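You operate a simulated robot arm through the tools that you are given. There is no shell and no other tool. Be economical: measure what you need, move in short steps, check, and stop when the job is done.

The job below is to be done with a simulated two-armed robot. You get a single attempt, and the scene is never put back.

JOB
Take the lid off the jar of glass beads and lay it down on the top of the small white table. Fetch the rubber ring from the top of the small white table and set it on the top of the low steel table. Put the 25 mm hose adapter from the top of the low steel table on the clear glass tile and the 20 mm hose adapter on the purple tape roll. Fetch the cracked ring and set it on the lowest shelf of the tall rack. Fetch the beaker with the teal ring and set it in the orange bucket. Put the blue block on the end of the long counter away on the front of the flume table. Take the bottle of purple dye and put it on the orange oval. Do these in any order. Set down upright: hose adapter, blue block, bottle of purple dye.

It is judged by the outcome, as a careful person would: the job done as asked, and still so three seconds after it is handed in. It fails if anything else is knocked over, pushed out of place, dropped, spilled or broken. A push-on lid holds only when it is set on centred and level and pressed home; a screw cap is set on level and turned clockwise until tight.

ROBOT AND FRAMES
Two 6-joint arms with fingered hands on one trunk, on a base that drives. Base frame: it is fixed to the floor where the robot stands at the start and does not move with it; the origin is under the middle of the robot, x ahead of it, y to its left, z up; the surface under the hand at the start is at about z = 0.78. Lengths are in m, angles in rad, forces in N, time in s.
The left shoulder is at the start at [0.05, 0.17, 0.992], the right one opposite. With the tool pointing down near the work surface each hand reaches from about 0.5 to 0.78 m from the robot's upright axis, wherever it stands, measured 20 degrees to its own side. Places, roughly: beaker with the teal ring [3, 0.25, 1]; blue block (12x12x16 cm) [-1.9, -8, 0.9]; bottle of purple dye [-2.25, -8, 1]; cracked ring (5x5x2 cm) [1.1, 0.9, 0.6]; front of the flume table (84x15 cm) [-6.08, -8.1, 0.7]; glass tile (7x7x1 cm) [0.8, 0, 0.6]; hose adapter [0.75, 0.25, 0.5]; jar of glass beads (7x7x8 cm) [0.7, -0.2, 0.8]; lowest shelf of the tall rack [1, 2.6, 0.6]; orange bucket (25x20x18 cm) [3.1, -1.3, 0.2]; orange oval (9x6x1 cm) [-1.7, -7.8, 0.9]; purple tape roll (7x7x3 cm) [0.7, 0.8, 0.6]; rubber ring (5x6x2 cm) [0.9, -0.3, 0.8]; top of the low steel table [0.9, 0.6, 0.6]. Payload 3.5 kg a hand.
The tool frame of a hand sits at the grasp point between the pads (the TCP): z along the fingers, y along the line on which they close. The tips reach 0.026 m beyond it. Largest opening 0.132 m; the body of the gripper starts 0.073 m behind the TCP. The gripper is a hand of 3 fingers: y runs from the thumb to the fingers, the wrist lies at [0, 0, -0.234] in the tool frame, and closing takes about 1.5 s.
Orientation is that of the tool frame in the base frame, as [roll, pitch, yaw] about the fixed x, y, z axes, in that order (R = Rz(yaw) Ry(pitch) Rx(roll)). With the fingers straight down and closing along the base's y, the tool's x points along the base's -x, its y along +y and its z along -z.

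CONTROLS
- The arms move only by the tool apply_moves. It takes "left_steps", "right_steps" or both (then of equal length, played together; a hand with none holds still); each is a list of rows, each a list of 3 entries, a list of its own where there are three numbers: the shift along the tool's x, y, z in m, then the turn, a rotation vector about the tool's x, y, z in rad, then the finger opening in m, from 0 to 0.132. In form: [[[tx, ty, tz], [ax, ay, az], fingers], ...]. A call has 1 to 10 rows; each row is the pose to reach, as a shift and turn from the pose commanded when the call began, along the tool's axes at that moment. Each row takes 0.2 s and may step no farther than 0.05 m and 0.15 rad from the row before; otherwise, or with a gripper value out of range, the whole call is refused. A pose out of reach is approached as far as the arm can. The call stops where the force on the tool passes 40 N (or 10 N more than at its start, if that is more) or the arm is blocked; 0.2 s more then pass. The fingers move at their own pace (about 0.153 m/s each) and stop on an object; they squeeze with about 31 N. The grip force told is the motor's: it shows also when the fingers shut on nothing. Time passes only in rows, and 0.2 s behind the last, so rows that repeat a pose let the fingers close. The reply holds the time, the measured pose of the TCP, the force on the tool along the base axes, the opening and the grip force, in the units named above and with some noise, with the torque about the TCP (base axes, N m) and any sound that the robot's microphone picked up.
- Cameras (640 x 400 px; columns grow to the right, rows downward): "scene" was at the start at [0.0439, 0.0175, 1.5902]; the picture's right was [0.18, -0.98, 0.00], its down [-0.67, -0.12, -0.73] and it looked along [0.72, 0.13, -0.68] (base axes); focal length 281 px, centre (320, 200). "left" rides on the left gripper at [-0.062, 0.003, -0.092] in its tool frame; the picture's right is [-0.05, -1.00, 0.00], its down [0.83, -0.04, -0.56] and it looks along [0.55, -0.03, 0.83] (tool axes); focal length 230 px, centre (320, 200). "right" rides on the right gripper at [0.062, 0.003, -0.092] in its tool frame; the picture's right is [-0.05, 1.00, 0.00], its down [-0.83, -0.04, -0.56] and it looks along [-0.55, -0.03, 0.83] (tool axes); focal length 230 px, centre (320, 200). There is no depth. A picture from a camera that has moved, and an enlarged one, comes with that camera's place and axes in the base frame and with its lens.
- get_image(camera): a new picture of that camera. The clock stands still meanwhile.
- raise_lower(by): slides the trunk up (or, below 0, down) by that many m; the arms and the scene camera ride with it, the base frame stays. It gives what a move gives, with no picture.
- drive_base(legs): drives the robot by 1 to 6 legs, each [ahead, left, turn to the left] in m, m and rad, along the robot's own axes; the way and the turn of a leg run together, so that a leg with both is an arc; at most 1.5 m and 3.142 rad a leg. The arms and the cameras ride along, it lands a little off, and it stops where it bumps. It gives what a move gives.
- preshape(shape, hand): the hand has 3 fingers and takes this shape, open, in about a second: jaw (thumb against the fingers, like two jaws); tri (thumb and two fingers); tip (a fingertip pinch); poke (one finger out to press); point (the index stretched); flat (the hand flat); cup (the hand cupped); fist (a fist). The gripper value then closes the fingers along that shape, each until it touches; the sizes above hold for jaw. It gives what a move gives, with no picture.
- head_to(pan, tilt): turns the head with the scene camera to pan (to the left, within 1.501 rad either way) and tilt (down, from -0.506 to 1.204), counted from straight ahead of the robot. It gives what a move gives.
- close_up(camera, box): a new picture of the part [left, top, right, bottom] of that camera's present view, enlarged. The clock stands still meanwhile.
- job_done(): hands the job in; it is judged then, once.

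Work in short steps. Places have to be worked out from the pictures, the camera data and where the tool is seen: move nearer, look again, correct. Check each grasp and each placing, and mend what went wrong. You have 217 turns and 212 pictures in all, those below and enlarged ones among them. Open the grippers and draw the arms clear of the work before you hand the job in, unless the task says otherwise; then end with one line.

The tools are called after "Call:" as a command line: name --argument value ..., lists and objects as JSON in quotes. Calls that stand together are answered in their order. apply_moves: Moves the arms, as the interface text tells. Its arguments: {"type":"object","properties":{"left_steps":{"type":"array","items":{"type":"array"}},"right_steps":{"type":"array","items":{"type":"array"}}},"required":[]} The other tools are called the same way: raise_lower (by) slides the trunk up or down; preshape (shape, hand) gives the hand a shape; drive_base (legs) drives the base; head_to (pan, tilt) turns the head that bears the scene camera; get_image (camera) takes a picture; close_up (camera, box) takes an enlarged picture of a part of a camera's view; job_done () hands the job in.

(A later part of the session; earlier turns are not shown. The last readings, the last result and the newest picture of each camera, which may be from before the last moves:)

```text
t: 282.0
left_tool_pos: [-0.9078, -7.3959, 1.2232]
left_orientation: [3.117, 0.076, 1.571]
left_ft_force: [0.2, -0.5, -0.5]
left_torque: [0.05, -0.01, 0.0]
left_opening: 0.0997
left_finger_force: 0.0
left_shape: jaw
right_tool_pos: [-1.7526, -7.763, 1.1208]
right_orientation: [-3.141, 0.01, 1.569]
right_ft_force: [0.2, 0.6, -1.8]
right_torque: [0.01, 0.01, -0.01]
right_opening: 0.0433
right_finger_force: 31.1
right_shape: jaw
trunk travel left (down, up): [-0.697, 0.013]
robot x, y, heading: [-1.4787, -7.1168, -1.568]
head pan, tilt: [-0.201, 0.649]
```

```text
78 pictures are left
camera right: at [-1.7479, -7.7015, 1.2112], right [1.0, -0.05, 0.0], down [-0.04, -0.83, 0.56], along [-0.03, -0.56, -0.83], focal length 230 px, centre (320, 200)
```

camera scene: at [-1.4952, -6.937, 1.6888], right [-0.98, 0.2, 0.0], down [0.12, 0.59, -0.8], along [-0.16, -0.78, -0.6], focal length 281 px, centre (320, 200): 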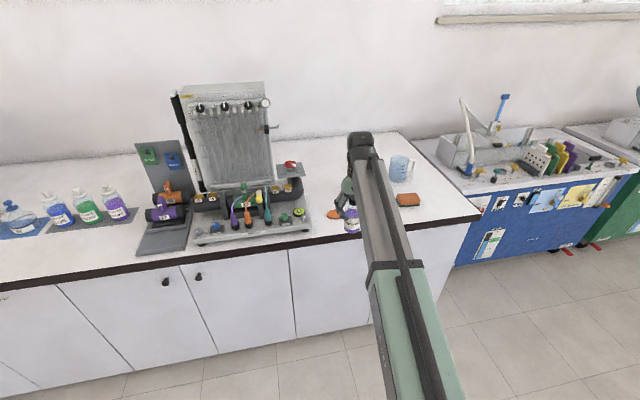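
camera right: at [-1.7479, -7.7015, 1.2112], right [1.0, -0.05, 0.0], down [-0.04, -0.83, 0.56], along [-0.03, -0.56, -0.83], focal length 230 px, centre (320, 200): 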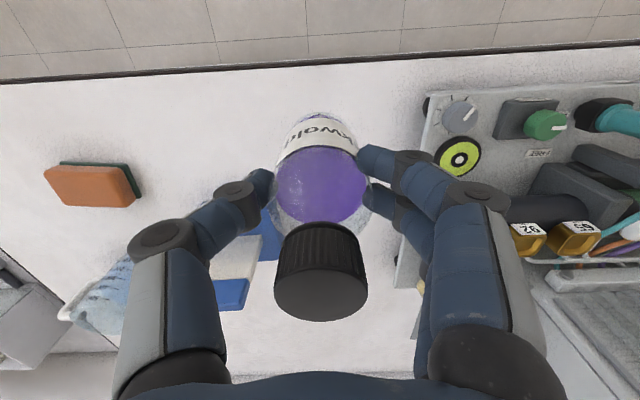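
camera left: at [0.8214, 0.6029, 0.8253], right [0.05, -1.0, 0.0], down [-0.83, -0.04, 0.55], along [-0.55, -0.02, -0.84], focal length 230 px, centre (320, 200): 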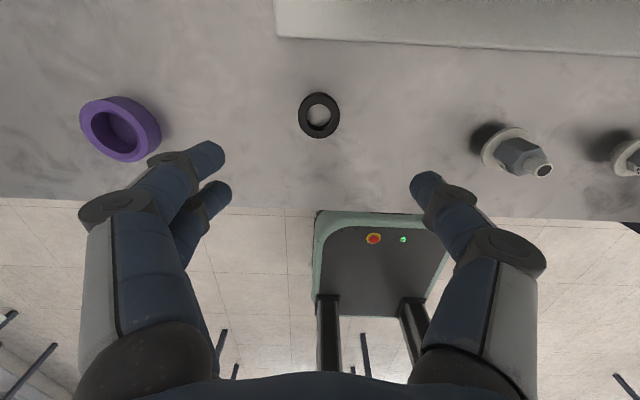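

Move 7 cm forward over the oval and lower to TCP 1.01, then check by the scene camera.

Call:
apply_moves --right_steps '[[[-0.035, 0.0, 0], [0, 0, 0], 0.0], [[-0.071, 0.0, 0.0], [0, 0, 0], 0.0], [[-0.071, 0.0, 0.04], [0, 0, 0], 0.0], [[-0.071, 0.0, 0.08], [0, 0, 0], 0.0], [[-0.071, 0.0, 0.108], [0, 0, 0], 0.0]]'

Call:
close_up --camera "scene" --box '[270, 190, 430, 310]'

Call:
get_image --camera "right"

```text
t: 283.2
left_tool_pos: [-0.9084, -7.3939, 1.2225]
left_orientation: [3.115, 0.077, 1.572]
left_ft_force: [0.3, -0.2, 1.0]
left_torque: [-0.03, -0.01, 0.03]
left_opening: 0.1001
left_finger_force: 0.1
left_shape: jaw
right_tool_pos: [-1.7514, -7.8334, 1.0126]
right_orientation: [-3.141, 0.01, 1.572]
right_ft_force: [-0.3, -0.4, -2.2]
right_torque: [-0.02, -0.01, -0.02]
right_opening: 0.0435
right_finger_force: 31.3
right_shape: jaw
trunk travel left (down, up): [-0.697, 0.013]
robot x, y, heading: [-1.4777, -7.1143, -1.573]
head pan, tilt: [-0.201, 0.649]
```

```text
3.33 times, centred on (350, 250) of scene
camera zoom: at [-1.4949, -7.1575, 1.6888], right [-0.98, 0.2, 0.0], down [0.12, 0.59, -0.8], along [-0.16, -0.78, -0.6], focal length 938 px, centre (220, 33)
```

zoom: 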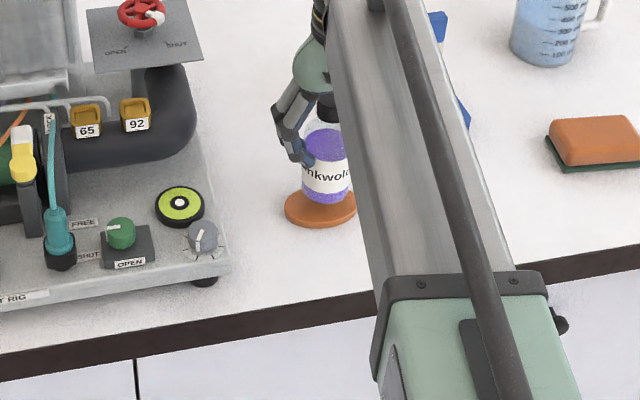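

```text
76 pictures are left
camera right: at [-1.7482, -7.7723, 1.1038], right [1.0, -0.05, 0.0], down [-0.04, -0.82, 0.56], along [-0.03, -0.56, -0.83], focal length 230 px, centre (320, 200)
```

right: 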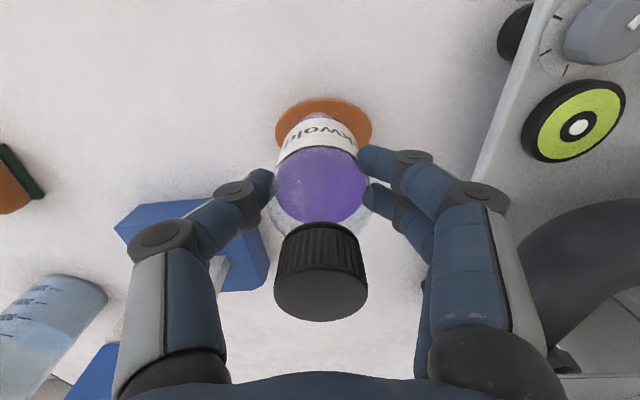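

Aligned with the oval. Lower to contact.

Call:
apply_moves --right_steps '[[[0.0, 0.0, 0.006], [0, 0, 0], 0.0], [[0.0, 0.0, 0.012], [0, 0, 0], 0.0]]'

Call:
apply_moves --right_steps '[[[0.0, 0.0, 0.004], [0, 0, 0], 0.0], [[0.0, 0.0, 0.008], [0, 0, 0], 0.0]]'

```text
t: 283.8
left_tool_pos: [-0.909, -7.394, 1.2225]
left_orientation: [3.116, 0.078, 1.571]
left_ft_force: [0.0, 0.0, -0.7]
left_torque: [-0.02, 0.04, -0.03]
left_opening: 0.0998
left_finger_force: 0.0
left_shape: jaw
right_tool_pos: [-1.7516, -7.8328, 1.001]
right_orientation: [-3.141, 0.013, 1.571]
right_ft_force: [-0.6, -0.1, -1.4]
right_torque: [0.05, 0.04, 0.0]
right_opening: 0.0433
right_finger_force: 30.5
right_shape: jaw
trunk travel left (down, up): [-0.697, 0.013]
robot x, y, heading: [-1.4772, -7.1149, -1.567]
head pan, tilt: [-0.201, 0.649]
```

```text
t: 284.4
left_tool_pos: [-0.9081, -7.3951, 1.2228]
left_orientation: [3.118, 0.076, 1.571]
left_ft_force: [-0.6, -0.4, 0.1]
left_torque: [-0.02, 0.0, 0.01]
left_opening: 0.0999
left_finger_force: 0.0
left_shape: jaw
right_tool_pos: [-1.7508, -7.8334, 0.992]
right_orientation: [-3.141, 0.01, 1.57]
right_ft_force: [-0.9, -0.2, -0.8]
right_torque: [0.04, 0.0, 0.01]
right_opening: 0.0434
right_finger_force: 30.6
right_shape: jaw
trunk travel left (down, up): [-0.697, 0.013]
robot x, y, heading: [-1.4829, -7.1118, -1.57]
head pan, tilt: [-0.201, 0.649]
```

Call:
apply_moves --right_steps '[[[0.0, 0.0, 0.003], [0, 0, 0], 0.0], [[0.0, 0.0, 0.005], [0, 0, 0], 0.0]]'

Call:
close_up --camera "scene" --box '[310, 210, 390, 280]'

```text
t: 285.0
left_tool_pos: [-0.908, -7.3945, 1.2232]
left_orientation: [3.117, 0.077, 1.57]
left_ft_force: [-0.2, 0.0, 0.1]
left_torque: [-0.01, -0.01, -0.01]
left_opening: 0.0997
left_finger_force: 0.0
left_shape: jaw
right_tool_pos: [-1.7518, -7.833, 0.9894]
right_orientation: [3.141, 0.014, 1.57]
right_ft_force: [-0.6, -0.2, 10.4]
right_torque: [-0.02, 0.0, 0.0]
right_opening: 0.0437
right_finger_force: 31.0
right_shape: jaw
trunk travel left (down, up): [-0.697, 0.013]
robot x, y, heading: [-1.4754, -7.1139, -1.571]
head pan, tilt: [-0.201, 0.649]
```

```text
5.71 times, centred on (350, 245) of scene
camera zoom: at [-1.4944, -7.1562, 1.689], right [-0.98, 0.2, 0.0], down [0.12, 0.59, -0.8], along [-0.16, -0.78, -0.6], focal length 1608 px, centre (149, -57)
```

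zoom: 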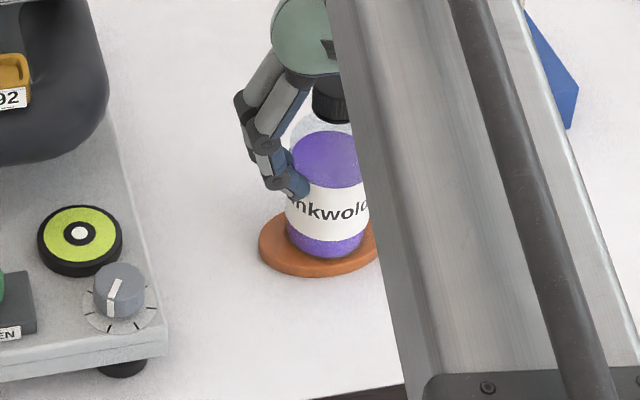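

Seated on the oval. Ease, open, and rise.

Call:
apply_moves --right_steps '[[[0, 0, -0.002], [0, 0, 0], 0.02], [[0, 0, -0.002], [0, 0, 0], 0.05], [[0, 0, -0.002], [0, 0, 0], 0.075], [[0, 0, -0.002], [0, 0, 0], 0.08], [[0, 0, -0.04], [0, 0, 0], 0.08], [[0, 0, -0.08], [0, 0, 0], 0.08], [[0, 0, -0.12], [0, 0, 0], 0.08], [[0.04, 0, -0.14], [0, 0, 0], 0.08], [[0.08, 0, -0.15], [0, 0, 0], 0.08]]'

Call:
get_image --camera "right"

```text
t: 287.0
left_tool_pos: [-0.909, -7.3945, 1.2237]
left_orientation: [3.118, 0.076, 1.571]
left_ft_force: [0.2, -0.1, -0.4]
left_torque: [-0.01, 0.02, 0.0]
left_opening: 0.0998
left_finger_force: 0.2
left_shape: jaw
right_tool_pos: [-1.7537, -7.7497, 1.1383]
right_orientation: [3.14, 0.012, 1.572]
right_ft_force: [0.1, 0.3, 0.1]
right_torque: [0.0, 0.0, 0.03]
right_opening: 0.0796
right_finger_force: 0.1
right_shape: jaw
trunk travel left (down, up): [-0.697, 0.013]
robot x, y, heading: [-1.4814, -7.1142, -1.574]
head pan, tilt: [-0.201, 0.649]
```

```text
74 pictures are left
camera right: at [-1.7493, -7.6896, 1.2296], right [1.0, -0.05, 0.0], down [-0.04, -0.82, 0.56], along [-0.03, -0.56, -0.83], focal length 230 px, centre (320, 200)
```

right: 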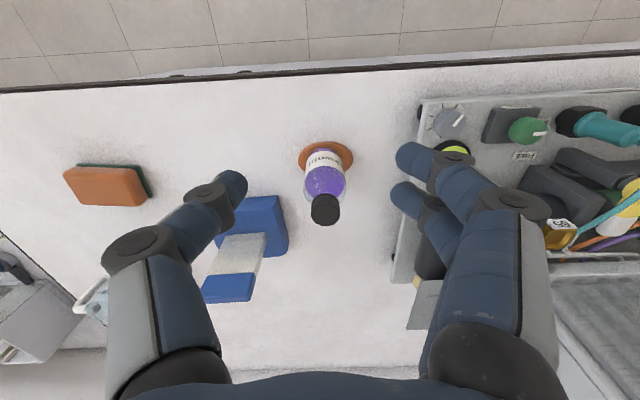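

The bottle stands upright on the oval. Now examine the blue block closely from both cameras.

Call:
close_up --camera "right" --box '[150, 170, 330, 330]'

Call:
drive_base --legs '[[-0.2, 0, 0], [0, -0.25, 0]]'

Call:
head_to --pan -0.05 --tilt 0.75

Call:
get_image --camera "scene"

```text
2.50 times, centred on (240, 250) of right
camera zoom: at [-1.7493, -7.6896, 1.2296], right [1.0, -0.05, 0.0], down [-0.04, -0.82, 0.56], along [-0.03, -0.56, -0.83], focal length 575 px, centre (520, 75)
```

zoom: 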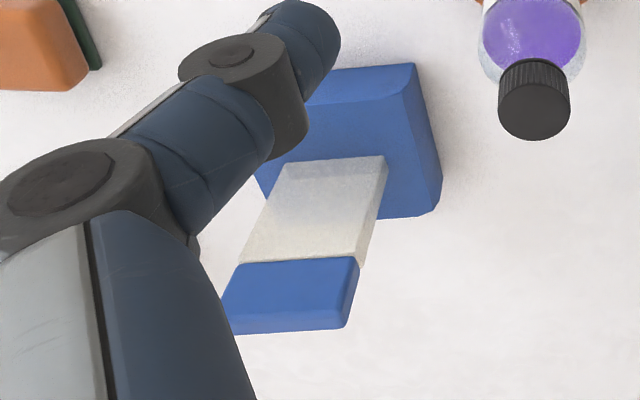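

```text
t: 290.0
left_tool_pos: [-1.1607, -7.1931, 1.2238]
left_orientation: [3.116, 0.076, 1.569]
left_ft_force: [-0.5, -0.7, -0.1]
left_torque: [-0.02, -0.03, -0.01]
left_opening: 0.0998
left_finger_force: 0.0
left_shape: jaw
right_tool_pos: [-2.0059, -7.5498, 1.137]
right_orientation: [3.139, 0.011, 1.57]
right_ft_force: [0.3, -0.3, -0.4]
right_torque: [0.03, -0.02, -0.01]
right_opening: 0.0796
right_finger_force: 0.0
right_shape: jaw
trunk travel left (down, up): [-0.697, 0.013]
robot x, y, heading: [-1.7302, -6.9111, -1.567]
head pan, tilt: [-0.201, 0.649]
```

```text
t: 290.7
left_tool_pos: [-1.1587, -7.1924, 1.2235]
left_orientation: [3.117, 0.078, 1.571]
left_ft_force: [-0.1, 0.5, 0.2]
left_torque: [0.0, 0.01, -0.01]
left_opening: 0.0998
left_finger_force: 0.0
left_shape: jaw
right_tool_pos: [-2.0032, -7.5502, 1.1373]
right_orientation: [-3.14, 0.009, 1.57]
right_ft_force: [-0.9, 0.5, 0.3]
right_torque: [0.01, 0.02, -0.02]
right_opening: 0.0794
right_finger_force: 0.0
right_shape: jaw
trunk travel left (down, up): [-0.697, 0.013]
robot x, y, heading: [-1.7273, -6.9115, -1.571]
head pan, tilt: [-0.051, 0.75]
```

```text
72 pictures are left
camera scene: at [-1.7321, -6.9528, 1.6802], right [-1.0, 0.05, 0.0], down [0.04, 0.68, -0.73], along [-0.04, -0.73, -0.68], focal length 281 px, centre (320, 200)
```

scene: 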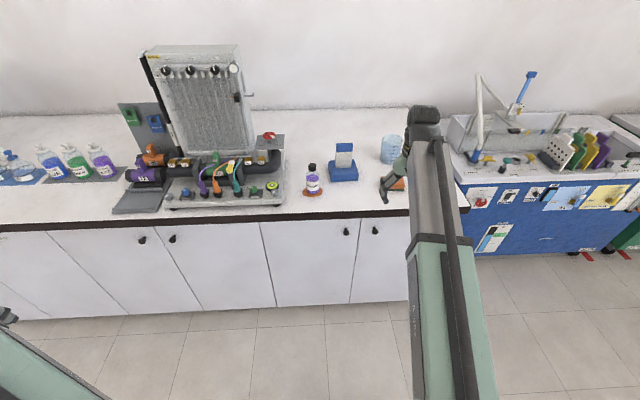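

The block's plate (≈7 cm wide along x, ≈2.4 cm thick) tops out near z 1.06 at (-1.884,-7.937). I turn the right hand 90° so as to pinch across the plate's thickness.

Call:
apply_moves --right_steps '[[[0, 0, -0.01], [0, 0, 0.15], 0.08], [[0, 0, -0.02], [0, 0, 0.3], 0.08], [[0, 0, -0.03], [0, 0, 0.45], 0.08], [[0, 0, -0.04], [0, 0, 0.6], 0.08], [[0, 0, -0.04], [0, 0, 0.75], 0.08], [[0, 0, -0.04], [0, 0, 0.9], 0.08], [[0, 0, -0.04], [0, 0, 1.05], 0.08], [[0, 0, -0.04], [0, 0, 1.2], 0.08], [[0, 0, -0.04], [0, 0, 1.35], 0.08], [[0, 0, -0.04], [0, 0, 1.5], 0.08]]'

Call:
apply_moves --right_steps '[[[0, 0, 0], [0, 0, 0.07], 0.08]]'

Call:
drive_base --legs '[[0.25, 0, 0]]'

Call:
get_image --camera "right"

Call:
get_image --camera "scene"

```text
t: 292.9
left_tool_pos: [-1.1595, -7.1934, 1.2244]
left_orientation: [3.117, 0.078, 1.569]
left_ft_force: [-0.3, -0.5, -0.2]
left_torque: [0.02, 0.03, 0.0]
left_opening: 0.0996
left_finger_force: 0.1
left_shape: jaw
right_tool_pos: [-2.0058, -7.5495, 1.1785]
right_orientation: [3.13, 0.001, 0.066]
right_ft_force: [0.2, -0.2, -0.3]
right_torque: [-0.05, 0.01, 0.0]
right_opening: 0.0793
right_finger_force: 0.0
right_shape: jaw
trunk travel left (down, up): [-0.697, 0.013]
robot x, y, heading: [-1.7288, -6.9122, -1.573]
head pan, tilt: [-0.051, 0.75]
```

```text
t: 293.3
left_tool_pos: [-1.159, -7.1928, 1.2239]
left_orientation: [3.117, 0.077, 1.569]
left_ft_force: [0.0, -0.1, -0.1]
left_torque: [-0.02, -0.03, 0.02]
left_opening: 0.0999
left_finger_force: 0.2
left_shape: jaw
right_tool_pos: [-2.005, -7.5485, 1.1779]
right_orientation: [3.131, 0.0, -0.001]
right_ft_force: [0.6, -0.4, -0.7]
right_torque: [0.01, 0.03, -0.02]
right_opening: 0.0795
right_finger_force: 0.2
right_shape: jaw
trunk travel left (down, up): [-0.697, 0.013]
robot x, y, heading: [-1.7315, -6.9138, -1.576]
head pan, tilt: [-0.051, 0.75]
```

```text
t: 295.1
left_tool_pos: [-1.1574, -7.4395, 1.2231]
left_orientation: [3.116, 0.075, 1.575]
left_ft_force: [-0.2, -0.4, 0.2]
left_torque: [0.03, 0.03, 0.02]
left_opening: 0.0998
left_finger_force: 0.0
left_shape: jaw
right_tool_pos: [-1.9994, -7.8007, 1.178]
right_orientation: [3.134, 0.001, 0.005]
right_ft_force: [0.4, -0.2, 0.3]
right_torque: [0.04, 0.01, -0.06]
right_opening: 0.0795
right_finger_force: 0.0
right_shape: jaw
trunk travel left (down, up): [-0.697, 0.013]
robot x, y, heading: [-1.7296, -7.163, -1.563]
head pan, tilt: [-0.051, 0.75]
```

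```text
71 pictures are left
camera right: at [-1.9393, -7.8028, 1.2694], right [-0.05, -1.0, 0.01], down [-0.83, 0.04, 0.56], along [-0.55, 0.02, -0.83], focal length 230 px, centre (320, 200)
```

right: 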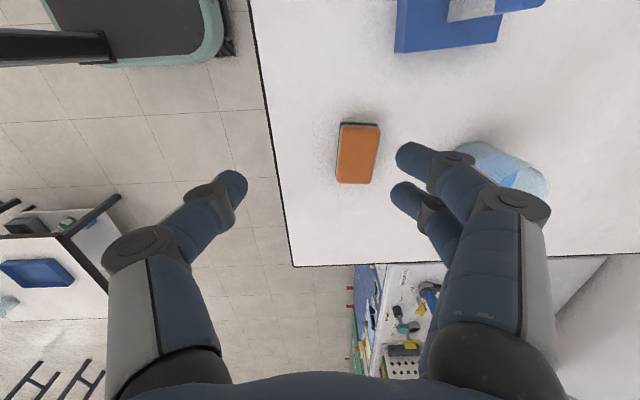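

```text
70 pictures are left
camera scene: at [-1.7317, -7.2024, 1.6801], right [-1.0, 0.05, 0.0], down [0.03, 0.68, -0.73], along [-0.03, -0.73, -0.68], focal length 281 px, centre (320, 200)
```

scene: 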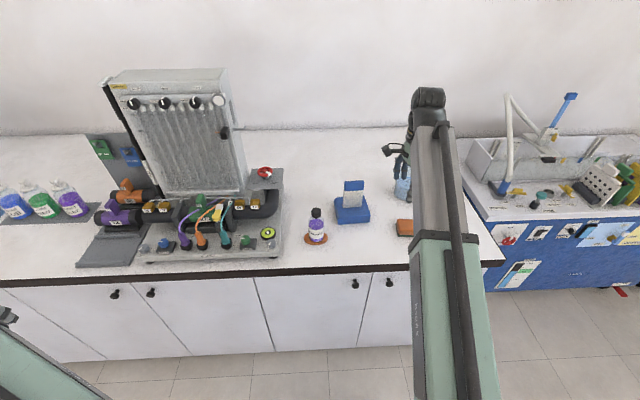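

Call:
apply_moves --right_steps '[[[0.03, 0.035, 0], [0, 0, 0], 0.08], [[0.06, 0.07, 0], [0, 0, 0], 0.08], [[0.09, 0.105, 0], [0, 0, 0], 0.08], [[0.115, 0.136, 0], [0, 0, 0], 0.08]]'

Call:
get_image --camera "right"

Call:
close_up --camera "scene" --box '[290, 130, 430, 260]'

```text
t: 296.1
left_tool_pos: [-1.1583, -7.4381, 1.2233]
left_orientation: [3.116, 0.077, 1.573]
left_ft_force: [-0.6, 0.7, -0.4]
left_torque: [-0.01, 0.02, 0.02]
left_opening: 0.0999
left_finger_force: 0.1
left_shape: jaw
right_tool_pos: [-1.8867, -7.8858, 1.1633]
right_orientation: [3.13, 0.0, 0.006]
right_ft_force: [-0.7, 0.9, -0.7]
right_torque: [-0.02, 0.01, -0.02]
right_opening: 0.0799
right_finger_force: 0.1
right_shape: jaw
right hand out of reach, approached as far as the arm can: row 3, 4
trunk travel left (down, up): [-0.697, 0.013]
robot x, y, heading: [-1.7294, -7.1613, -1.57]
head pan, tilt: [-0.051, 0.75]
```

```text
69 pictures are left
camera right: at [-1.8241, -7.8873, 1.2559], right [-0.05, -1.0, 0.01], down [-0.83, 0.05, 0.56], along [-0.56, 0.02, -0.83], focal length 230 px, centre (320, 200)
```

right: 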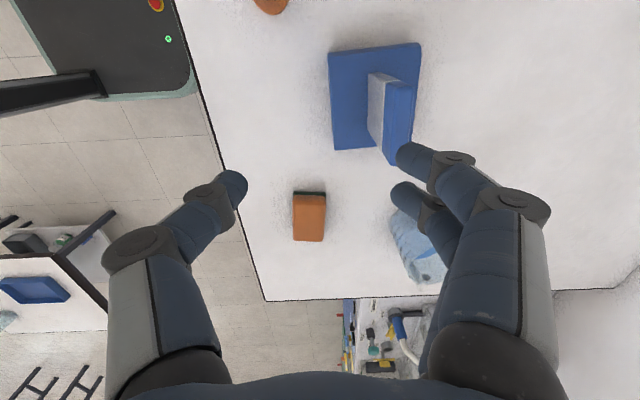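

```text
3.08 times, centred on (360, 195) of scene
camera zoom: at [-1.7314, -7.2007, 1.6802], right [-1.0, 0.05, 0.0], down [0.03, 0.68, -0.73], along [-0.03, -0.73, -0.68], focal length 866 px, centre (197, 215)
```

zoom: 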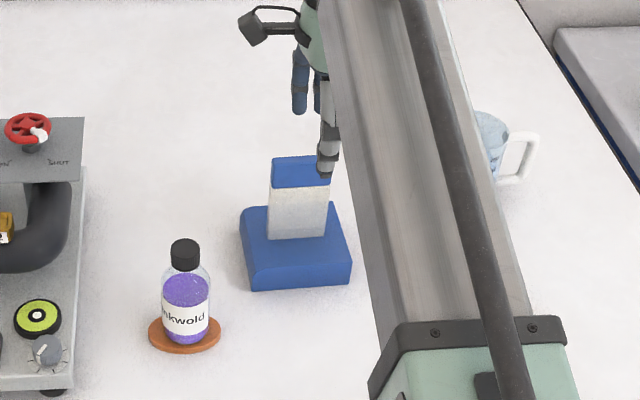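

Plate top is centred at about (-1.881,-7.954), parallel to x. I drive 8 cm ahead and re-aim.

Call:
drive_base --legs '[[0.08, 0, 0]]'

Call:
get_image --camera "right"

```text
t: 297.2
left_tool_pos: [-1.1574, -7.52, 1.2229]
left_orientation: [3.117, 0.075, 1.574]
left_ft_force: [0.5, -0.4, -0.3]
left_torque: [0.03, -0.01, -0.01]
left_opening: 0.0996
left_finger_force: 0.0
left_shape: jaw
right_tool_pos: [-1.8873, -7.9654, 1.1629]
right_orientation: [3.131, -0.001, 0.005]
right_ft_force: [0.2, -0.2, 0.9]
right_torque: [0.04, -0.01, 0.0]
right_opening: 0.0796
right_finger_force: 0.0
right_shape: jaw
trunk travel left (down, up): [-0.697, 0.013]
robot x, y, heading: [-1.726, -7.2384, -1.564]
head pan, tilt: [-0.051, 0.75]
```

```text
67 pictures are left
camera right: at [-1.8249, -7.9695, 1.255], right [-0.05, -1.0, 0.01], down [-0.83, 0.05, 0.55], along [-0.55, 0.02, -0.83], focal length 230 px, centre (320, 200)
```

right: 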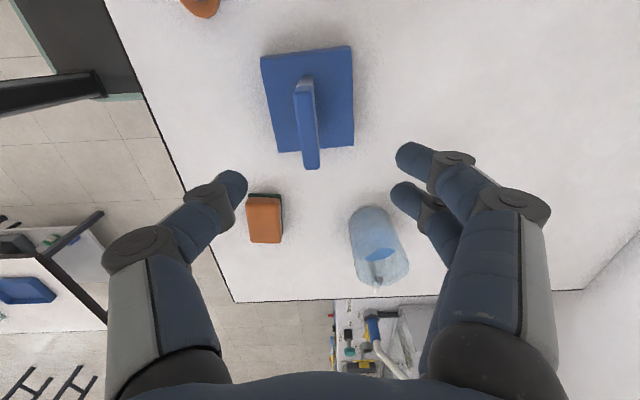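

I correct to the plate centre and lower halfway, then verify.

Call:
apply_moves --right_steps '[[[0.002, -0.03, 0.01], [0, 0, 0], 0.08], [[0.004, -0.055, 0.04], [0, 0, 0], 0.07]]'

Call:
get_image --camera "right"

```text
t: 297.8
left_tool_pos: [-1.1576, -7.5186, 1.224]
left_orientation: [3.117, 0.077, 1.574]
left_ft_force: [0.3, -0.1, -0.9]
left_torque: [-0.01, -0.02, -0.01]
left_opening: 0.1
left_finger_force: 0.1
left_shape: jaw
right_tool_pos: [-1.8829, -7.9093, 1.1213]
right_orientation: [3.13, 0.0, 0.006]
right_ft_force: [0.8, -0.6, -0.2]
right_torque: [-0.02, 0.01, -0.01]
right_opening: 0.071
right_finger_force: 0.1
right_shape: jaw
trunk travel left (down, up): [-0.697, 0.013]
robot x, y, heading: [-1.7283, -7.2437, -1.564]
head pan, tilt: [-0.051, 0.75]
```

```text
66 pictures are left
camera right: at [-1.8213, -7.9117, 1.214], right [-0.05, -1.0, 0.01], down [-0.83, 0.05, 0.55], along [-0.55, 0.02, -0.83], focal length 230 px, centre (320, 200)
```

right: 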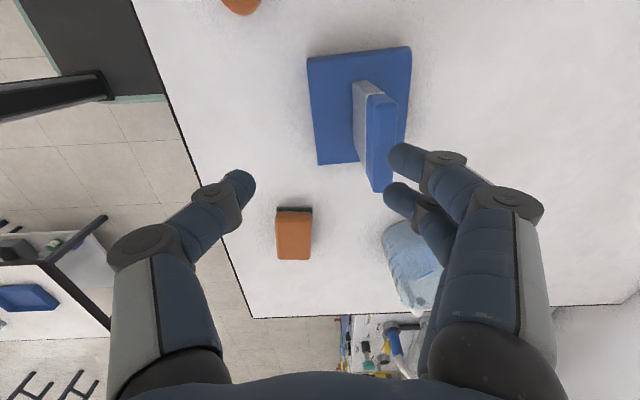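

The shift counted from the measured pose; move 4.9 cm back (−y) and check.

Call:
apply_moves --right_steps '[[[0.001, 0.025, 0.0], [0, 0, 0], 0.07], [[0.002, 0.049, 0.0], [0, 0, 0], 0.07]]'

Call:
get_image --camera "right"

```text
t: 298.4
left_tool_pos: [-1.1577, -7.5195, 1.2245]
left_orientation: [3.117, 0.076, 1.573]
left_ft_force: [0.7, -0.1, 0.0]
left_torque: [-0.01, -0.02, 0.02]
left_opening: 0.1
left_finger_force: 0.0
left_shape: jaw
right_tool_pos: [-1.8805, -7.9584, 1.123]
right_orientation: [3.128, 0.0, 0.005]
right_ft_force: [0.0, -0.1, 0.2]
right_torque: [-0.01, 0.0, 0.02]
right_opening: 0.0705
right_finger_force: 0.0
right_shape: jaw
trunk travel left (down, up): [-0.697, 0.013]
robot x, y, heading: [-1.7299, -7.2404, -1.568]
head pan, tilt: [-0.051, 0.75]
```

```text
65 pictures are left
camera right: at [-1.8189, -7.9623, 1.2152], right [-0.05, -1.0, 0.01], down [-0.83, 0.05, 0.55], along [-0.55, 0.02, -0.83], focal length 230 px, centre (320, 200)
```

right: 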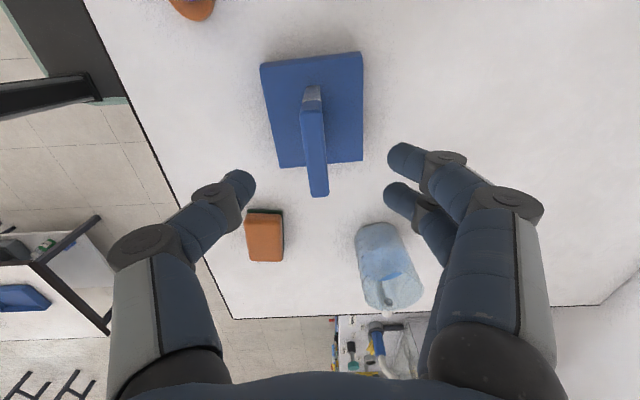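

Centred. Lower to TCP ≈1.035.

Call:
apply_moves --right_steps '[[[0.0, 0.0, 0.03], [0, 0, 0], 0.07], [[0.0, -0.001, 0.06], [0, 0, 0], 0.07], [[0.0, -0.001, 0.085], [0, 0, 0], 0.06]]'

Call:
get_image --camera "right"

Call:
close_up --camera "scene" --box '[290, 130, 430, 260]'

```text
t: 299.2
left_tool_pos: [-1.1569, -7.5191, 1.2234]
left_orientation: [3.117, 0.076, 1.575]
left_ft_force: [0.4, 0.2, -0.7]
left_torque: [-0.04, 0.01, 0.0]
left_opening: 0.0996
left_finger_force: 0.0
left_shape: jaw
right_tool_pos: [-1.8799, -7.9586, 1.0386]
right_orientation: [3.13, -0.001, 0.006]
right_ft_force: [-0.3, 0.5, 0.2]
right_torque: [-0.02, 0.0, 0.01]
right_opening: 0.0604
right_finger_force: 0.1
right_shape: jaw
trunk travel left (down, up): [-0.697, 0.013]
robot x, y, heading: [-1.7319, -7.2394, -1.573]
head pan, tilt: [-0.051, 0.75]
```

```text
64 pictures are left
camera right: at [-1.8177, -7.9618, 1.1304], right [-0.05, -1.0, 0.01], down [-0.83, 0.05, 0.55], along [-0.55, 0.02, -0.83], focal length 230 px, centre (320, 200)
```

right: 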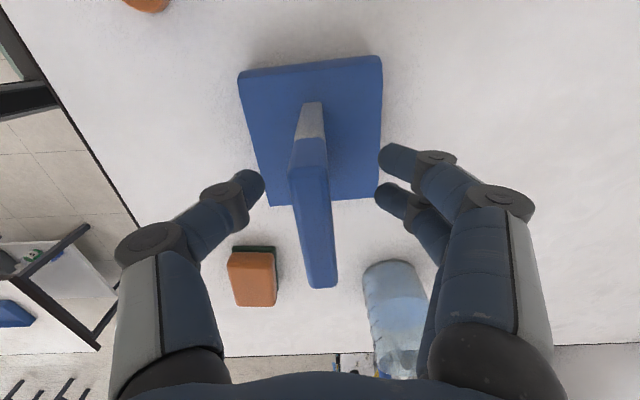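

```text
3.08 times, centred on (360, 195) of scene
camera zoom: at [-1.7314, -7.2815, 1.6802], right [-1.0, 0.05, 0.0], down [0.03, 0.68, -0.73], along [-0.03, -0.73, -0.68], focal length 866 px, centre (197, 215)
```

zoom: 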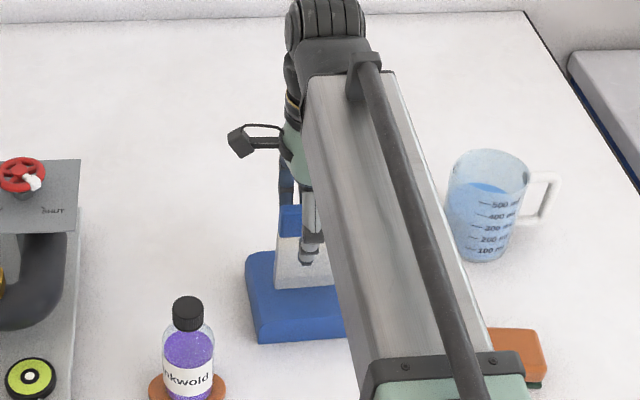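

Plate is between the pads. Lower 1 cm more and close.

Call:
apply_moves --right_steps '[[[0.0, 0.0, 0.01], [0, 0, 0], 0.05], [[0.0, 0.0, 0.01], [0, 0, 0], 0.03], [[0.0, 0.0, 0.01], [0, 0, 0], 0.0], [[0.0, 0.0, 0.01], [0, 0, 0], 0.0], [[0.0, 0.0, 0.01], [0, 0, 0], 0.0]]'

Call:
apply_moves --right_steps '[[[0, 0, -0.005], [0, 0, 0], 0.0], [[0, 0, -0.015], [0, 0, 0], 0.0], [[0, 0, -0.03], [0, 0, 0], 0.0], [[0, 0, -0.05], [0, 0, 0], 0.0]]'

Call:
get_image --camera "right"

```text
t: 300.4
left_tool_pos: [-1.1588, -7.5189, 1.2239]
left_orientation: [3.118, 0.078, 1.573]
left_ft_force: [-0.7, -0.9, 0.4]
left_torque: [-0.01, 0.0, -0.02]
left_opening: 0.0999
left_finger_force: 0.1
left_shape: jaw
right_tool_pos: [-1.8812, -7.9583, 1.0289]
right_orientation: [3.131, 0.002, 0.006]
right_ft_force: [-0.5, 0.8, -0.7]
right_torque: [-0.05, 0.0, 0.02]
right_opening: 0.0106
right_finger_force: 31.1
right_shape: jaw
trunk travel left (down, up): [-0.697, 0.013]
robot x, y, heading: [-1.73, -7.2419, -1.568]
head pan, tilt: [-0.051, 0.75]
```

```text
t: 301.4
left_tool_pos: [-1.1574, -7.5179, 1.223]
left_orientation: [3.116, 0.077, 1.575]
left_ft_force: [-0.3, -0.2, -0.8]
left_torque: [-0.05, 0.0, -0.02]
left_opening: 0.0997
left_finger_force: 0.1
left_shape: jaw
right_tool_pos: [-1.8801, -7.9614, 1.0798]
right_orientation: [3.13, 0.001, 0.005]
right_ft_force: [0.3, -0.8, -5.5]
right_torque: [-0.04, -0.02, -0.02]
right_opening: 0.0104
right_finger_force: 30.8
right_shape: jaw
trunk travel left (down, up): [-0.697, 0.013]
robot x, y, heading: [-1.7285, -7.2406, -1.567]
head pan, tilt: [-0.051, 0.75]
```

```text
62 pictures are left
camera right: at [-1.8191, -7.9637, 1.1709], right [-0.05, -1.0, 0.01], down [-0.83, 0.05, 0.55], along [-0.55, 0.02, -0.83], focal length 230 px, centre (320, 200)
```

right: 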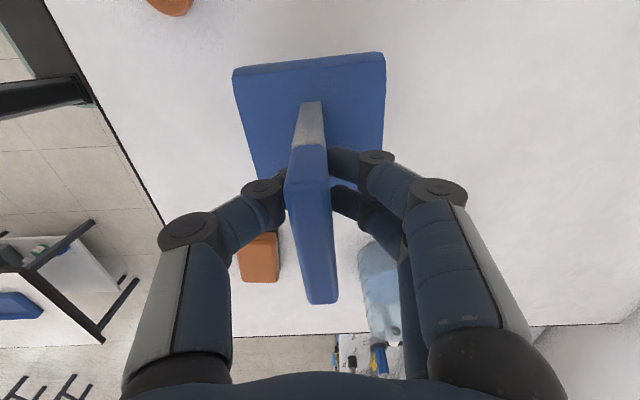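

Block held (≈0.5 kg). Lift further, back away, and look to the right along the benches.

Call:
apply_moves --right_steps '[[[0, 0, -0.03], [0, 0, 0], 0.0], [[0, 0, -0.06], [0, 0, 0], 0.0], [[0, 0, -0.08], [0, 0, 0], 0.0]]'

Call:
drive_base --legs '[[-0.3, 0, 0]]'

Call:
head_to --pan -1.1 --tilt 0.4

Call:
get_image --camera "scene"

```text
t: 302.2
left_tool_pos: [-1.1578, -7.5193, 1.2235]
left_orientation: [3.117, 0.078, 1.575]
left_ft_force: [-0.1, -0.3, -0.1]
left_torque: [-0.01, 0.02, 0.01]
left_opening: 0.0999
left_finger_force: 0.1
left_shape: jaw
right_tool_pos: [-1.8813, -7.9579, 1.1581]
right_orientation: [3.131, -0.001, 0.005]
right_ft_force: [-0.6, 0.6, -4.8]
right_torque: [0.0, -0.03, -0.03]
right_opening: 0.0104
right_finger_force: 31.8
right_shape: jaw
trunk travel left (down, up): [-0.697, 0.013]
robot x, y, heading: [-1.7291, -7.2374, -1.568]
head pan, tilt: [-0.051, 0.75]
```

```text
t: 304.2
left_tool_pos: [-1.1566, -7.22, 1.225]
left_orientation: [3.117, 0.076, 1.575]
left_ft_force: [-0.3, 1.3, 0.8]
left_torque: [-0.02, -0.01, 0.0]
left_opening: 0.0999
left_finger_force: 0.1
left_shape: jaw
right_tool_pos: [-1.8809, -7.6604, 1.1586]
right_orientation: [3.131, 0.001, 0.008]
right_ft_force: [-1.1, 1.7, -4.7]
right_torque: [-0.05, -0.01, -0.02]
right_opening: 0.0103
right_finger_force: 30.9
right_shape: jaw
trunk travel left (down, up): [-0.697, 0.013]
robot x, y, heading: [-1.7328, -6.9461, -1.571]
head pan, tilt: [-0.051, 0.75]
```

```text
t: 305.5
left_tool_pos: [-1.158, -7.2209, 1.2229]
left_orientation: [3.117, 0.074, 1.577]
left_ft_force: [0.1, 0.1, 0.4]
left_torque: [-0.04, 0.01, 0.0]
left_opening: 0.1
left_finger_force: 0.1
left_shape: jaw
right_tool_pos: [-1.8806, -7.6606, 1.1579]
right_orientation: [3.128, 0.0, 0.007]
right_ft_force: [-0.3, -0.7, -5.5]
right_torque: [-0.03, -0.05, -0.02]
right_opening: 0.0105
right_finger_force: 31.2
right_shape: jaw
trunk travel left (down, up): [-0.697, 0.013]
robot x, y, heading: [-1.7306, -6.9411, -1.565]
head pan, tilt: [-1.1, 0.4]
```

```text
61 pictures are left
camera scene: at [-1.8113, -6.9447, 1.7112], right [-0.46, 0.89, 0.0], down [0.35, 0.18, -0.92], along [-0.82, -0.42, -0.39], focal length 281 px, centre (320, 200)
```

scene: 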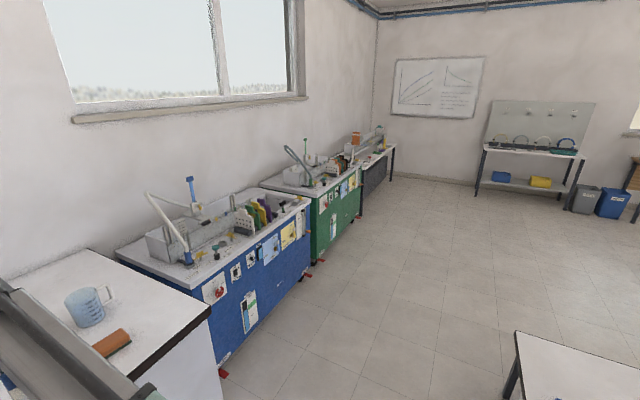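

The flume table is beyond the green bench. The corridor is ~1.3 m wide, so I turn to face −x and drive along it.

Call:
drive_base --legs '[[0, 0, -1.573], [0, 0.2, 0], [1.5, 0, 0], [1.2, 0, 0]]'

Call:
head_to --pan 0.35 --tilt 0.5

Call:
get_image --camera "scene"

```text
t: 323.6
left_tool_pos: [-4.7053, -7.7055, 1.2239]
left_orientation: [3.116, 0.074, -0.018]
left_ft_force: [-0.1, -0.2, 0.1]
left_torque: [0.0, -0.04, 0.0]
left_opening: 0.0996
left_finger_force: 0.1
left_shape: jaw
right_tool_pos: [-5.128, -6.9737, 1.1591]
right_orientation: [3.129, 0.001, -1.589]
right_ft_force: [-0.4, 0.2, -4.9]
right_torque: [-0.02, 0.03, -0.01]
right_opening: 0.0103
right_finger_force: 30.9
right_shape: jaw
trunk travel left (down, up): [-0.697, 0.013]
robot x, y, heading: [-4.4109, -7.1465, 3.129]
head pan, tilt: [-1.1, 0.4]
```

```text
t: 325.2
left_tool_pos: [-4.7051, -7.7065, 1.2232]
left_orientation: [3.118, 0.076, -0.019]
left_ft_force: [-0.3, 0.1, -0.8]
left_torque: [0.0, 0.02, 0.01]
left_opening: 0.1001
left_finger_force: 0.0
left_shape: jaw
right_tool_pos: [-5.1283, -6.9728, 1.1582]
right_orientation: [3.132, 0.0, -1.588]
right_ft_force: [0.1, 0.3, -5.8]
right_torque: [-0.03, 0.05, 0.03]
right_opening: 0.0104
right_finger_force: 30.9
right_shape: jaw
trunk travel left (down, up): [-0.697, 0.013]
robot x, y, heading: [-4.4109, -7.1363, 3.12]
head pan, tilt: [0.351, 0.499]
```

```text
60 pictures are left
camera scene: at [-4.4578, -7.1674, 1.7021], right [-0.33, 0.95, 0.0], down [0.45, 0.16, -0.88], along [-0.83, -0.29, -0.48], focal length 281 px, centre (320, 200)
```

scene: 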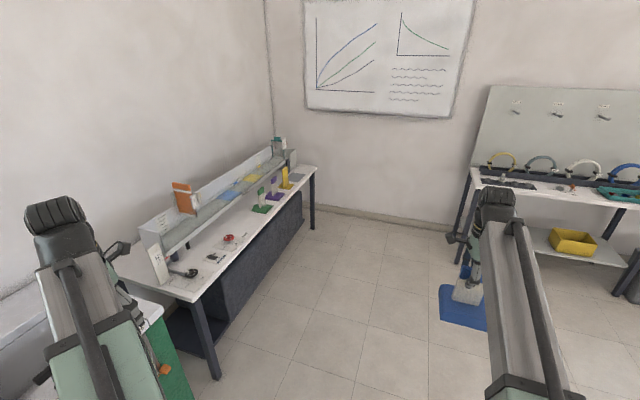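

The flume table (z≈0.75, front y≈-7.96) carries green, purple and yellow sister blocks along its front at x≈-5.88…-6.33. I drive in front of it, face it and look.

Call:
drive_base --legs '[[1.2, 0, 0.015], [0, 0, 1.577]]'

Call:
head_to --pan -0.1 --tilt 0.8

Call:
get_image --camera "scene"

Call:
get_image --camera "right"

```text
t: 335.1
left_tool_pos: [-5.0341, -7.4085, 1.2232]
left_orientation: [3.116, 0.076, 1.598]
left_ft_force: [0.8, -0.2, -0.7]
left_torque: [0.03, -0.01, 0.04]
left_opening: 0.0999
left_finger_force: 0.1
left_shape: jaw
right_tool_pos: [-5.7466, -7.8631, 1.1581]
right_orientation: [3.131, 0.0, 0.028]
right_ft_force: [-0.7, 0.8, -5.8]
right_torque: [-0.05, -0.05, 0.01]
right_opening: 0.01
right_finger_force: 31.0
right_shape: jaw
trunk travel left (down, up): [-0.697, 0.013]
robot x, y, heading: [-5.6116, -7.1438, -1.549]
head pan, tilt: [0.351, 0.499]
```

```text
t: 336.0
left_tool_pos: [-5.0346, -7.4085, 1.2237]
left_orientation: [3.117, 0.073, 1.598]
left_ft_force: [-0.2, 0.4, -0.1]
left_torque: [-0.02, 0.0, 0.01]
left_opening: 0.0998
left_finger_force: 0.0
left_shape: jaw
right_tool_pos: [-5.7479, -7.8626, 1.1579]
right_orientation: [3.13, 0.0, 0.028]
right_ft_force: [0.2, -0.1, -5.8]
right_torque: [-0.01, -0.02, 0.01]
right_opening: 0.0101
right_finger_force: 31.4
right_shape: jaw
trunk travel left (down, up): [-0.697, 0.013]
robot x, y, heading: [-5.6138, -7.1433, -1.545]
head pan, tilt: [-0.099, 0.799]
```

```text
59 pictures are left
camera scene: at [-5.6182, -7.182, 1.6762], right [-1.0, 0.07, 0.0], down [0.05, 0.71, -0.7], along [-0.05, -0.7, -0.72], focal length 281 px, centre (320, 200)
```

scene: 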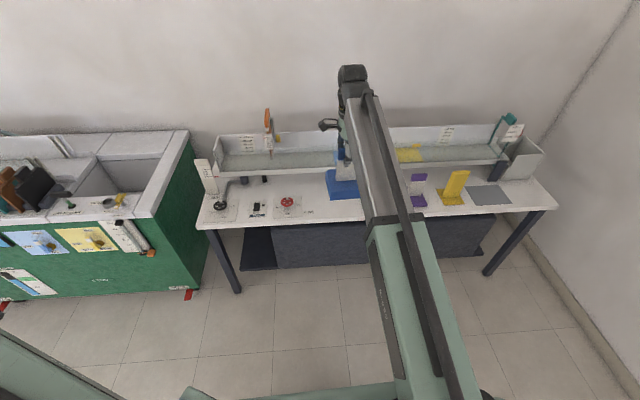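

```text
58 pictures are left
camera right: at [-5.6856, -7.8651, 1.2504], right [-0.02, -1.0, 0.01], down [-0.83, 0.03, 0.56], along [-0.56, 0.0, -0.83], focal length 230 px, centre (320, 200)
```

right: 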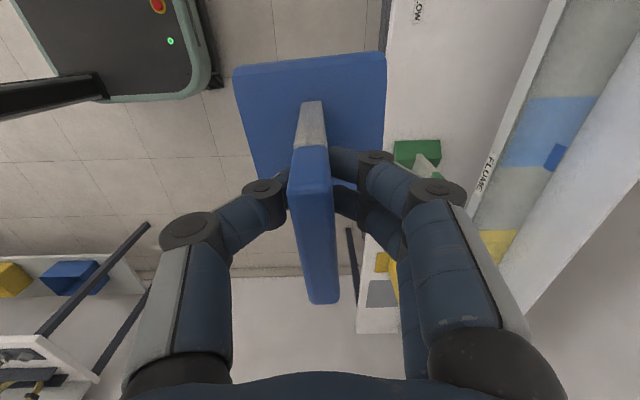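

Free spot between the red valve plate (to x≈-5.59) and green block (from x≈-5.85): I'll set the block at (-5.735,-8.10). Straighten, drive ahead, lower the trunk 0.15 and check.

Call:
drive_base --legs '[[0.22, 0, -0.024]]'

Call:
raise_lower --by -0.15

Call:
get_image --camera "right"

Call:
get_image --camera "scene"

```text
t: 337.7
left_tool_pos: [-5.0349, -7.6457, 1.2235]
left_orientation: [3.117, 0.074, 1.579]
left_ft_force: [-0.1, -1.0, -0.9]
left_torque: [0.02, 0.01, 0.0]
left_opening: 0.0998
left_finger_force: 0.1
left_shape: jaw
right_tool_pos: [-5.7565, -8.0875, 1.1572]
right_orientation: [3.132, -0.001, 0.01]
right_ft_force: [0.3, 0.4, -6.1]
right_torque: [-0.01, -0.05, 0.05]
right_opening: 0.0099
right_finger_force: 30.9
right_shape: jaw
trunk travel left (down, up): [-0.697, 0.013]
robot x, y, heading: [-5.6113, -7.3699, -1.563]
head pan, tilt: [-0.099, 0.799]
```

```text
t: 339.4
left_tool_pos: [-5.0356, -7.6436, 1.0738]
left_orientation: [3.117, 0.075, 1.578]
left_ft_force: [-0.3, -0.4, -0.7]
left_torque: [-0.01, 0.02, 0.02]
left_opening: 0.0996
left_finger_force: 0.1
left_shape: jaw
right_tool_pos: [-5.7562, -8.087, 1.0097]
right_orientation: [3.131, -0.001, 0.009]
right_ft_force: [0.2, -0.2, -5.6]
right_torque: [-0.01, -0.04, 0.0]
right_opening: 0.0102
right_finger_force: 30.5
right_shape: jaw
trunk travel left (down, up): [-0.547, 0.163]
robot x, y, heading: [-5.6087, -7.3656, -1.562]
head pan, tilt: [-0.099, 0.799]
```

```text
57 pictures are left
camera right: at [-5.6953, -8.0887, 1.1005], right [-0.04, -1.0, 0.01], down [-0.83, 0.04, 0.56], along [-0.55, 0.01, -0.83], focal length 230 px, centre (320, 200)
```

right: 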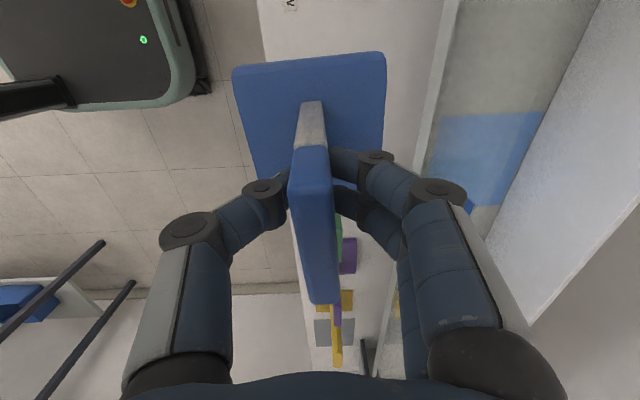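

```text
56 pictures are left
camera scene: at [-5.6151, -7.4068, 1.5262], right [-1.0, 0.09, 0.0], down [0.07, 0.71, -0.7], along [-0.06, -0.69, -0.72], focal length 281 px, centre (320, 200)
```

scene: 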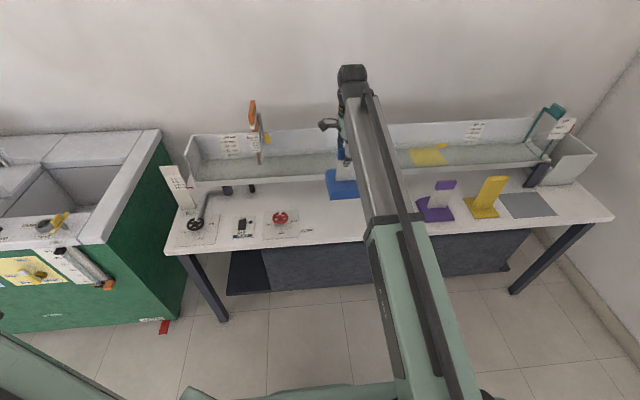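

Table top is nearer z≈0.69, front edge y≈-8.015. Shift to (-5.735,-8.10) and lower to TCP 0.86.

Call:
apply_moves --right_steps '[[[0.01, 0.006, 0.02], [0, 0, 0], 0.0], [[0.021, 0.013, 0.04], [0, 0, 0], 0.0], [[0.021, 0.013, 0.08], [0, 0, 0], 0.0], [[0.021, 0.013, 0.12], [0, 0, 0], 0.0], [[0.021, 0.013, 0.145], [0, 0, 0], 0.0]]'

Call:
get_image --camera "right"

Call:
close_up --camera "scene" --box '[250, 140, 450, 270]'

```text
t: 340.6
left_tool_pos: [-5.0359, -7.6446, 1.0728]
left_orientation: [3.117, 0.076, 1.58]
left_ft_force: [0.4, 0.5, -0.2]
left_torque: [-0.03, 0.02, -0.01]
left_opening: 0.0998
left_finger_force: 0.0
left_shape: jaw
right_tool_pos: [-5.7352, -8.0986, 0.8633]
right_orientation: [3.131, 0.0, 0.008]
right_ft_force: [0.7, 0.7, -4.9]
right_torque: [-0.01, -0.04, 0.01]
right_opening: 0.0098
right_finger_force: 31.1
right_shape: jaw
trunk travel left (down, up): [-0.547, 0.163]
robot x, y, heading: [-5.6096, -7.3681, -1.563]
head pan, tilt: [-0.099, 0.799]
```

```text
55 pictures are left
camera right: at [-5.6732, -8.1006, 0.955], right [-0.04, -1.0, 0.01], down [-0.83, 0.04, 0.56], along [-0.55, 0.01, -0.83], focal length 230 px, centre (320, 200)
```

right: 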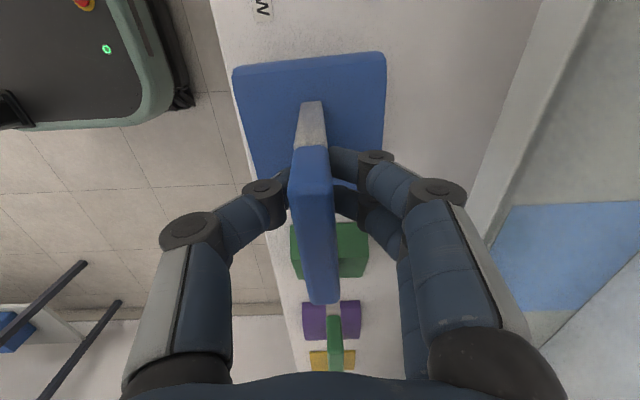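

```text
3.08 times, centred on (350, 205) of scene
camera zoom: at [-5.6151, -7.407, 1.5262], right [-1.0, 0.09, 0.0], down [0.07, 0.71, -0.7], along [-0.06, -0.69, -0.72], focal length 866 px, centre (228, 185)
```

zoom: 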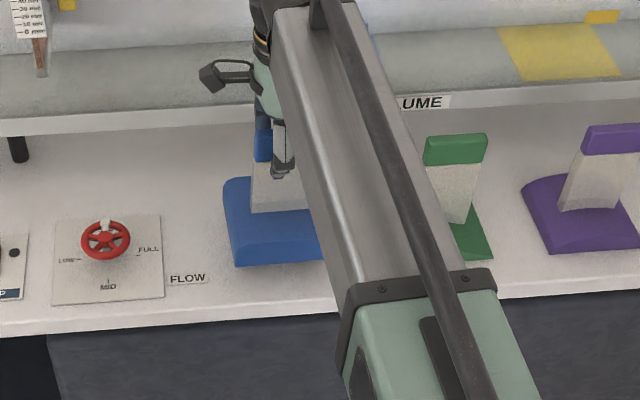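

Clear on all sides. Lower to contact in small steps.

Call:
apply_moves --right_steps '[[[0, 0, 0.006], [0, 0, 0], 0.0], [[0, 0, 0.012], [0, 0, 0], 0.0], [[0, 0, 0.018], [0, 0, 0], 0.0]]'

Call:
apply_moves --right_steps '[[[0, 0, 0.004], [0, 0, 0], 0.0], [[0, 0, 0.008], [0, 0, 0], 0.0]]'

```text
t: 341.4
left_tool_pos: [-5.0367, -7.6444, 1.0725]
left_orientation: [3.117, 0.074, 1.58]
left_ft_force: [-0.7, -0.7, -0.4]
left_torque: [-0.01, -0.02, 0.01]
left_opening: 0.1
left_finger_force: 0.1
left_shape: jaw
right_tool_pos: [-5.736, -8.0995, 0.8444]
right_orientation: [3.131, 0.0, 0.008]
right_ft_force: [-0.3, -0.3, -5.0]
right_torque: [-0.05, -0.06, 0.0]
right_opening: 0.0102
right_finger_force: 30.7
right_shape: jaw
trunk travel left (down, up): [-0.547, 0.163]
robot x, y, heading: [-5.6096, -7.3662, -1.566]
head pan, tilt: [-0.099, 0.799]
```

```text
t: 342.0
left_tool_pos: [-5.0362, -7.6433, 1.0737]
left_orientation: [3.117, 0.074, 1.579]
left_ft_force: [0.0, 0.5, 0.0]
left_torque: [-0.03, -0.02, 0.01]
left_opening: 0.0998
left_finger_force: 0.0
left_shape: jaw
right_tool_pos: [-5.7364, -8.0995, 0.8362]
right_orientation: [3.131, 0.0, 0.009]
right_ft_force: [0.1, 0.6, -5.3]
right_torque: [0.02, -0.06, -0.05]
right_opening: 0.01
right_finger_force: 31.2
right_shape: jaw
trunk travel left (down, up): [-0.547, 0.163]
robot x, y, heading: [-5.6112, -7.3667, -1.561]
head pan, tilt: [-0.099, 0.799]
```

Call:
apply_moves --right_steps '[[[0, 0, 0.004], [0, 0, 0], 0.0], [[0, 0, 0.008], [0, 0, 0], 0.0]]'

Call:
close_up --camera "scene" --box '[300, 170, 380, 240]'

```text
t: 342.6
left_tool_pos: [-5.0361, -7.6434, 1.0719]
left_orientation: [3.118, 0.075, 1.579]
left_ft_force: [-0.6, -0.6, 0.1]
left_torque: [-0.03, 0.01, 0.03]
left_opening: 0.0996
left_finger_force: 0.1
left_shape: jaw
right_tool_pos: [-5.7362, -8.0998, 0.8295]
right_orientation: [3.129, 0.0, 0.01]
right_ft_force: [0.7, -0.1, -4.4]
right_torque: [-0.02, -0.01, 0.02]
right_opening: 0.0099
right_finger_force: 31.2
right_shape: jaw
trunk travel left (down, up): [-0.547, 0.163]
robot x, y, heading: [-5.6093, -7.3703, -1.558]
head pan, tilt: [-0.099, 0.799]
```

```text
5.71 times, centred on (340, 205) of scene
camera zoom: at [-5.615, -7.4067, 1.5262], right [-1.0, 0.09, 0.0], down [0.07, 0.71, -0.7], along [-0.06, -0.69, -0.72], focal length 1608 px, centre (206, 171)
```

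zoom: 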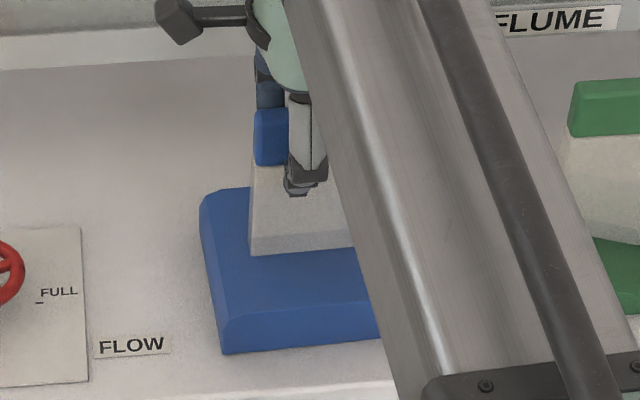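

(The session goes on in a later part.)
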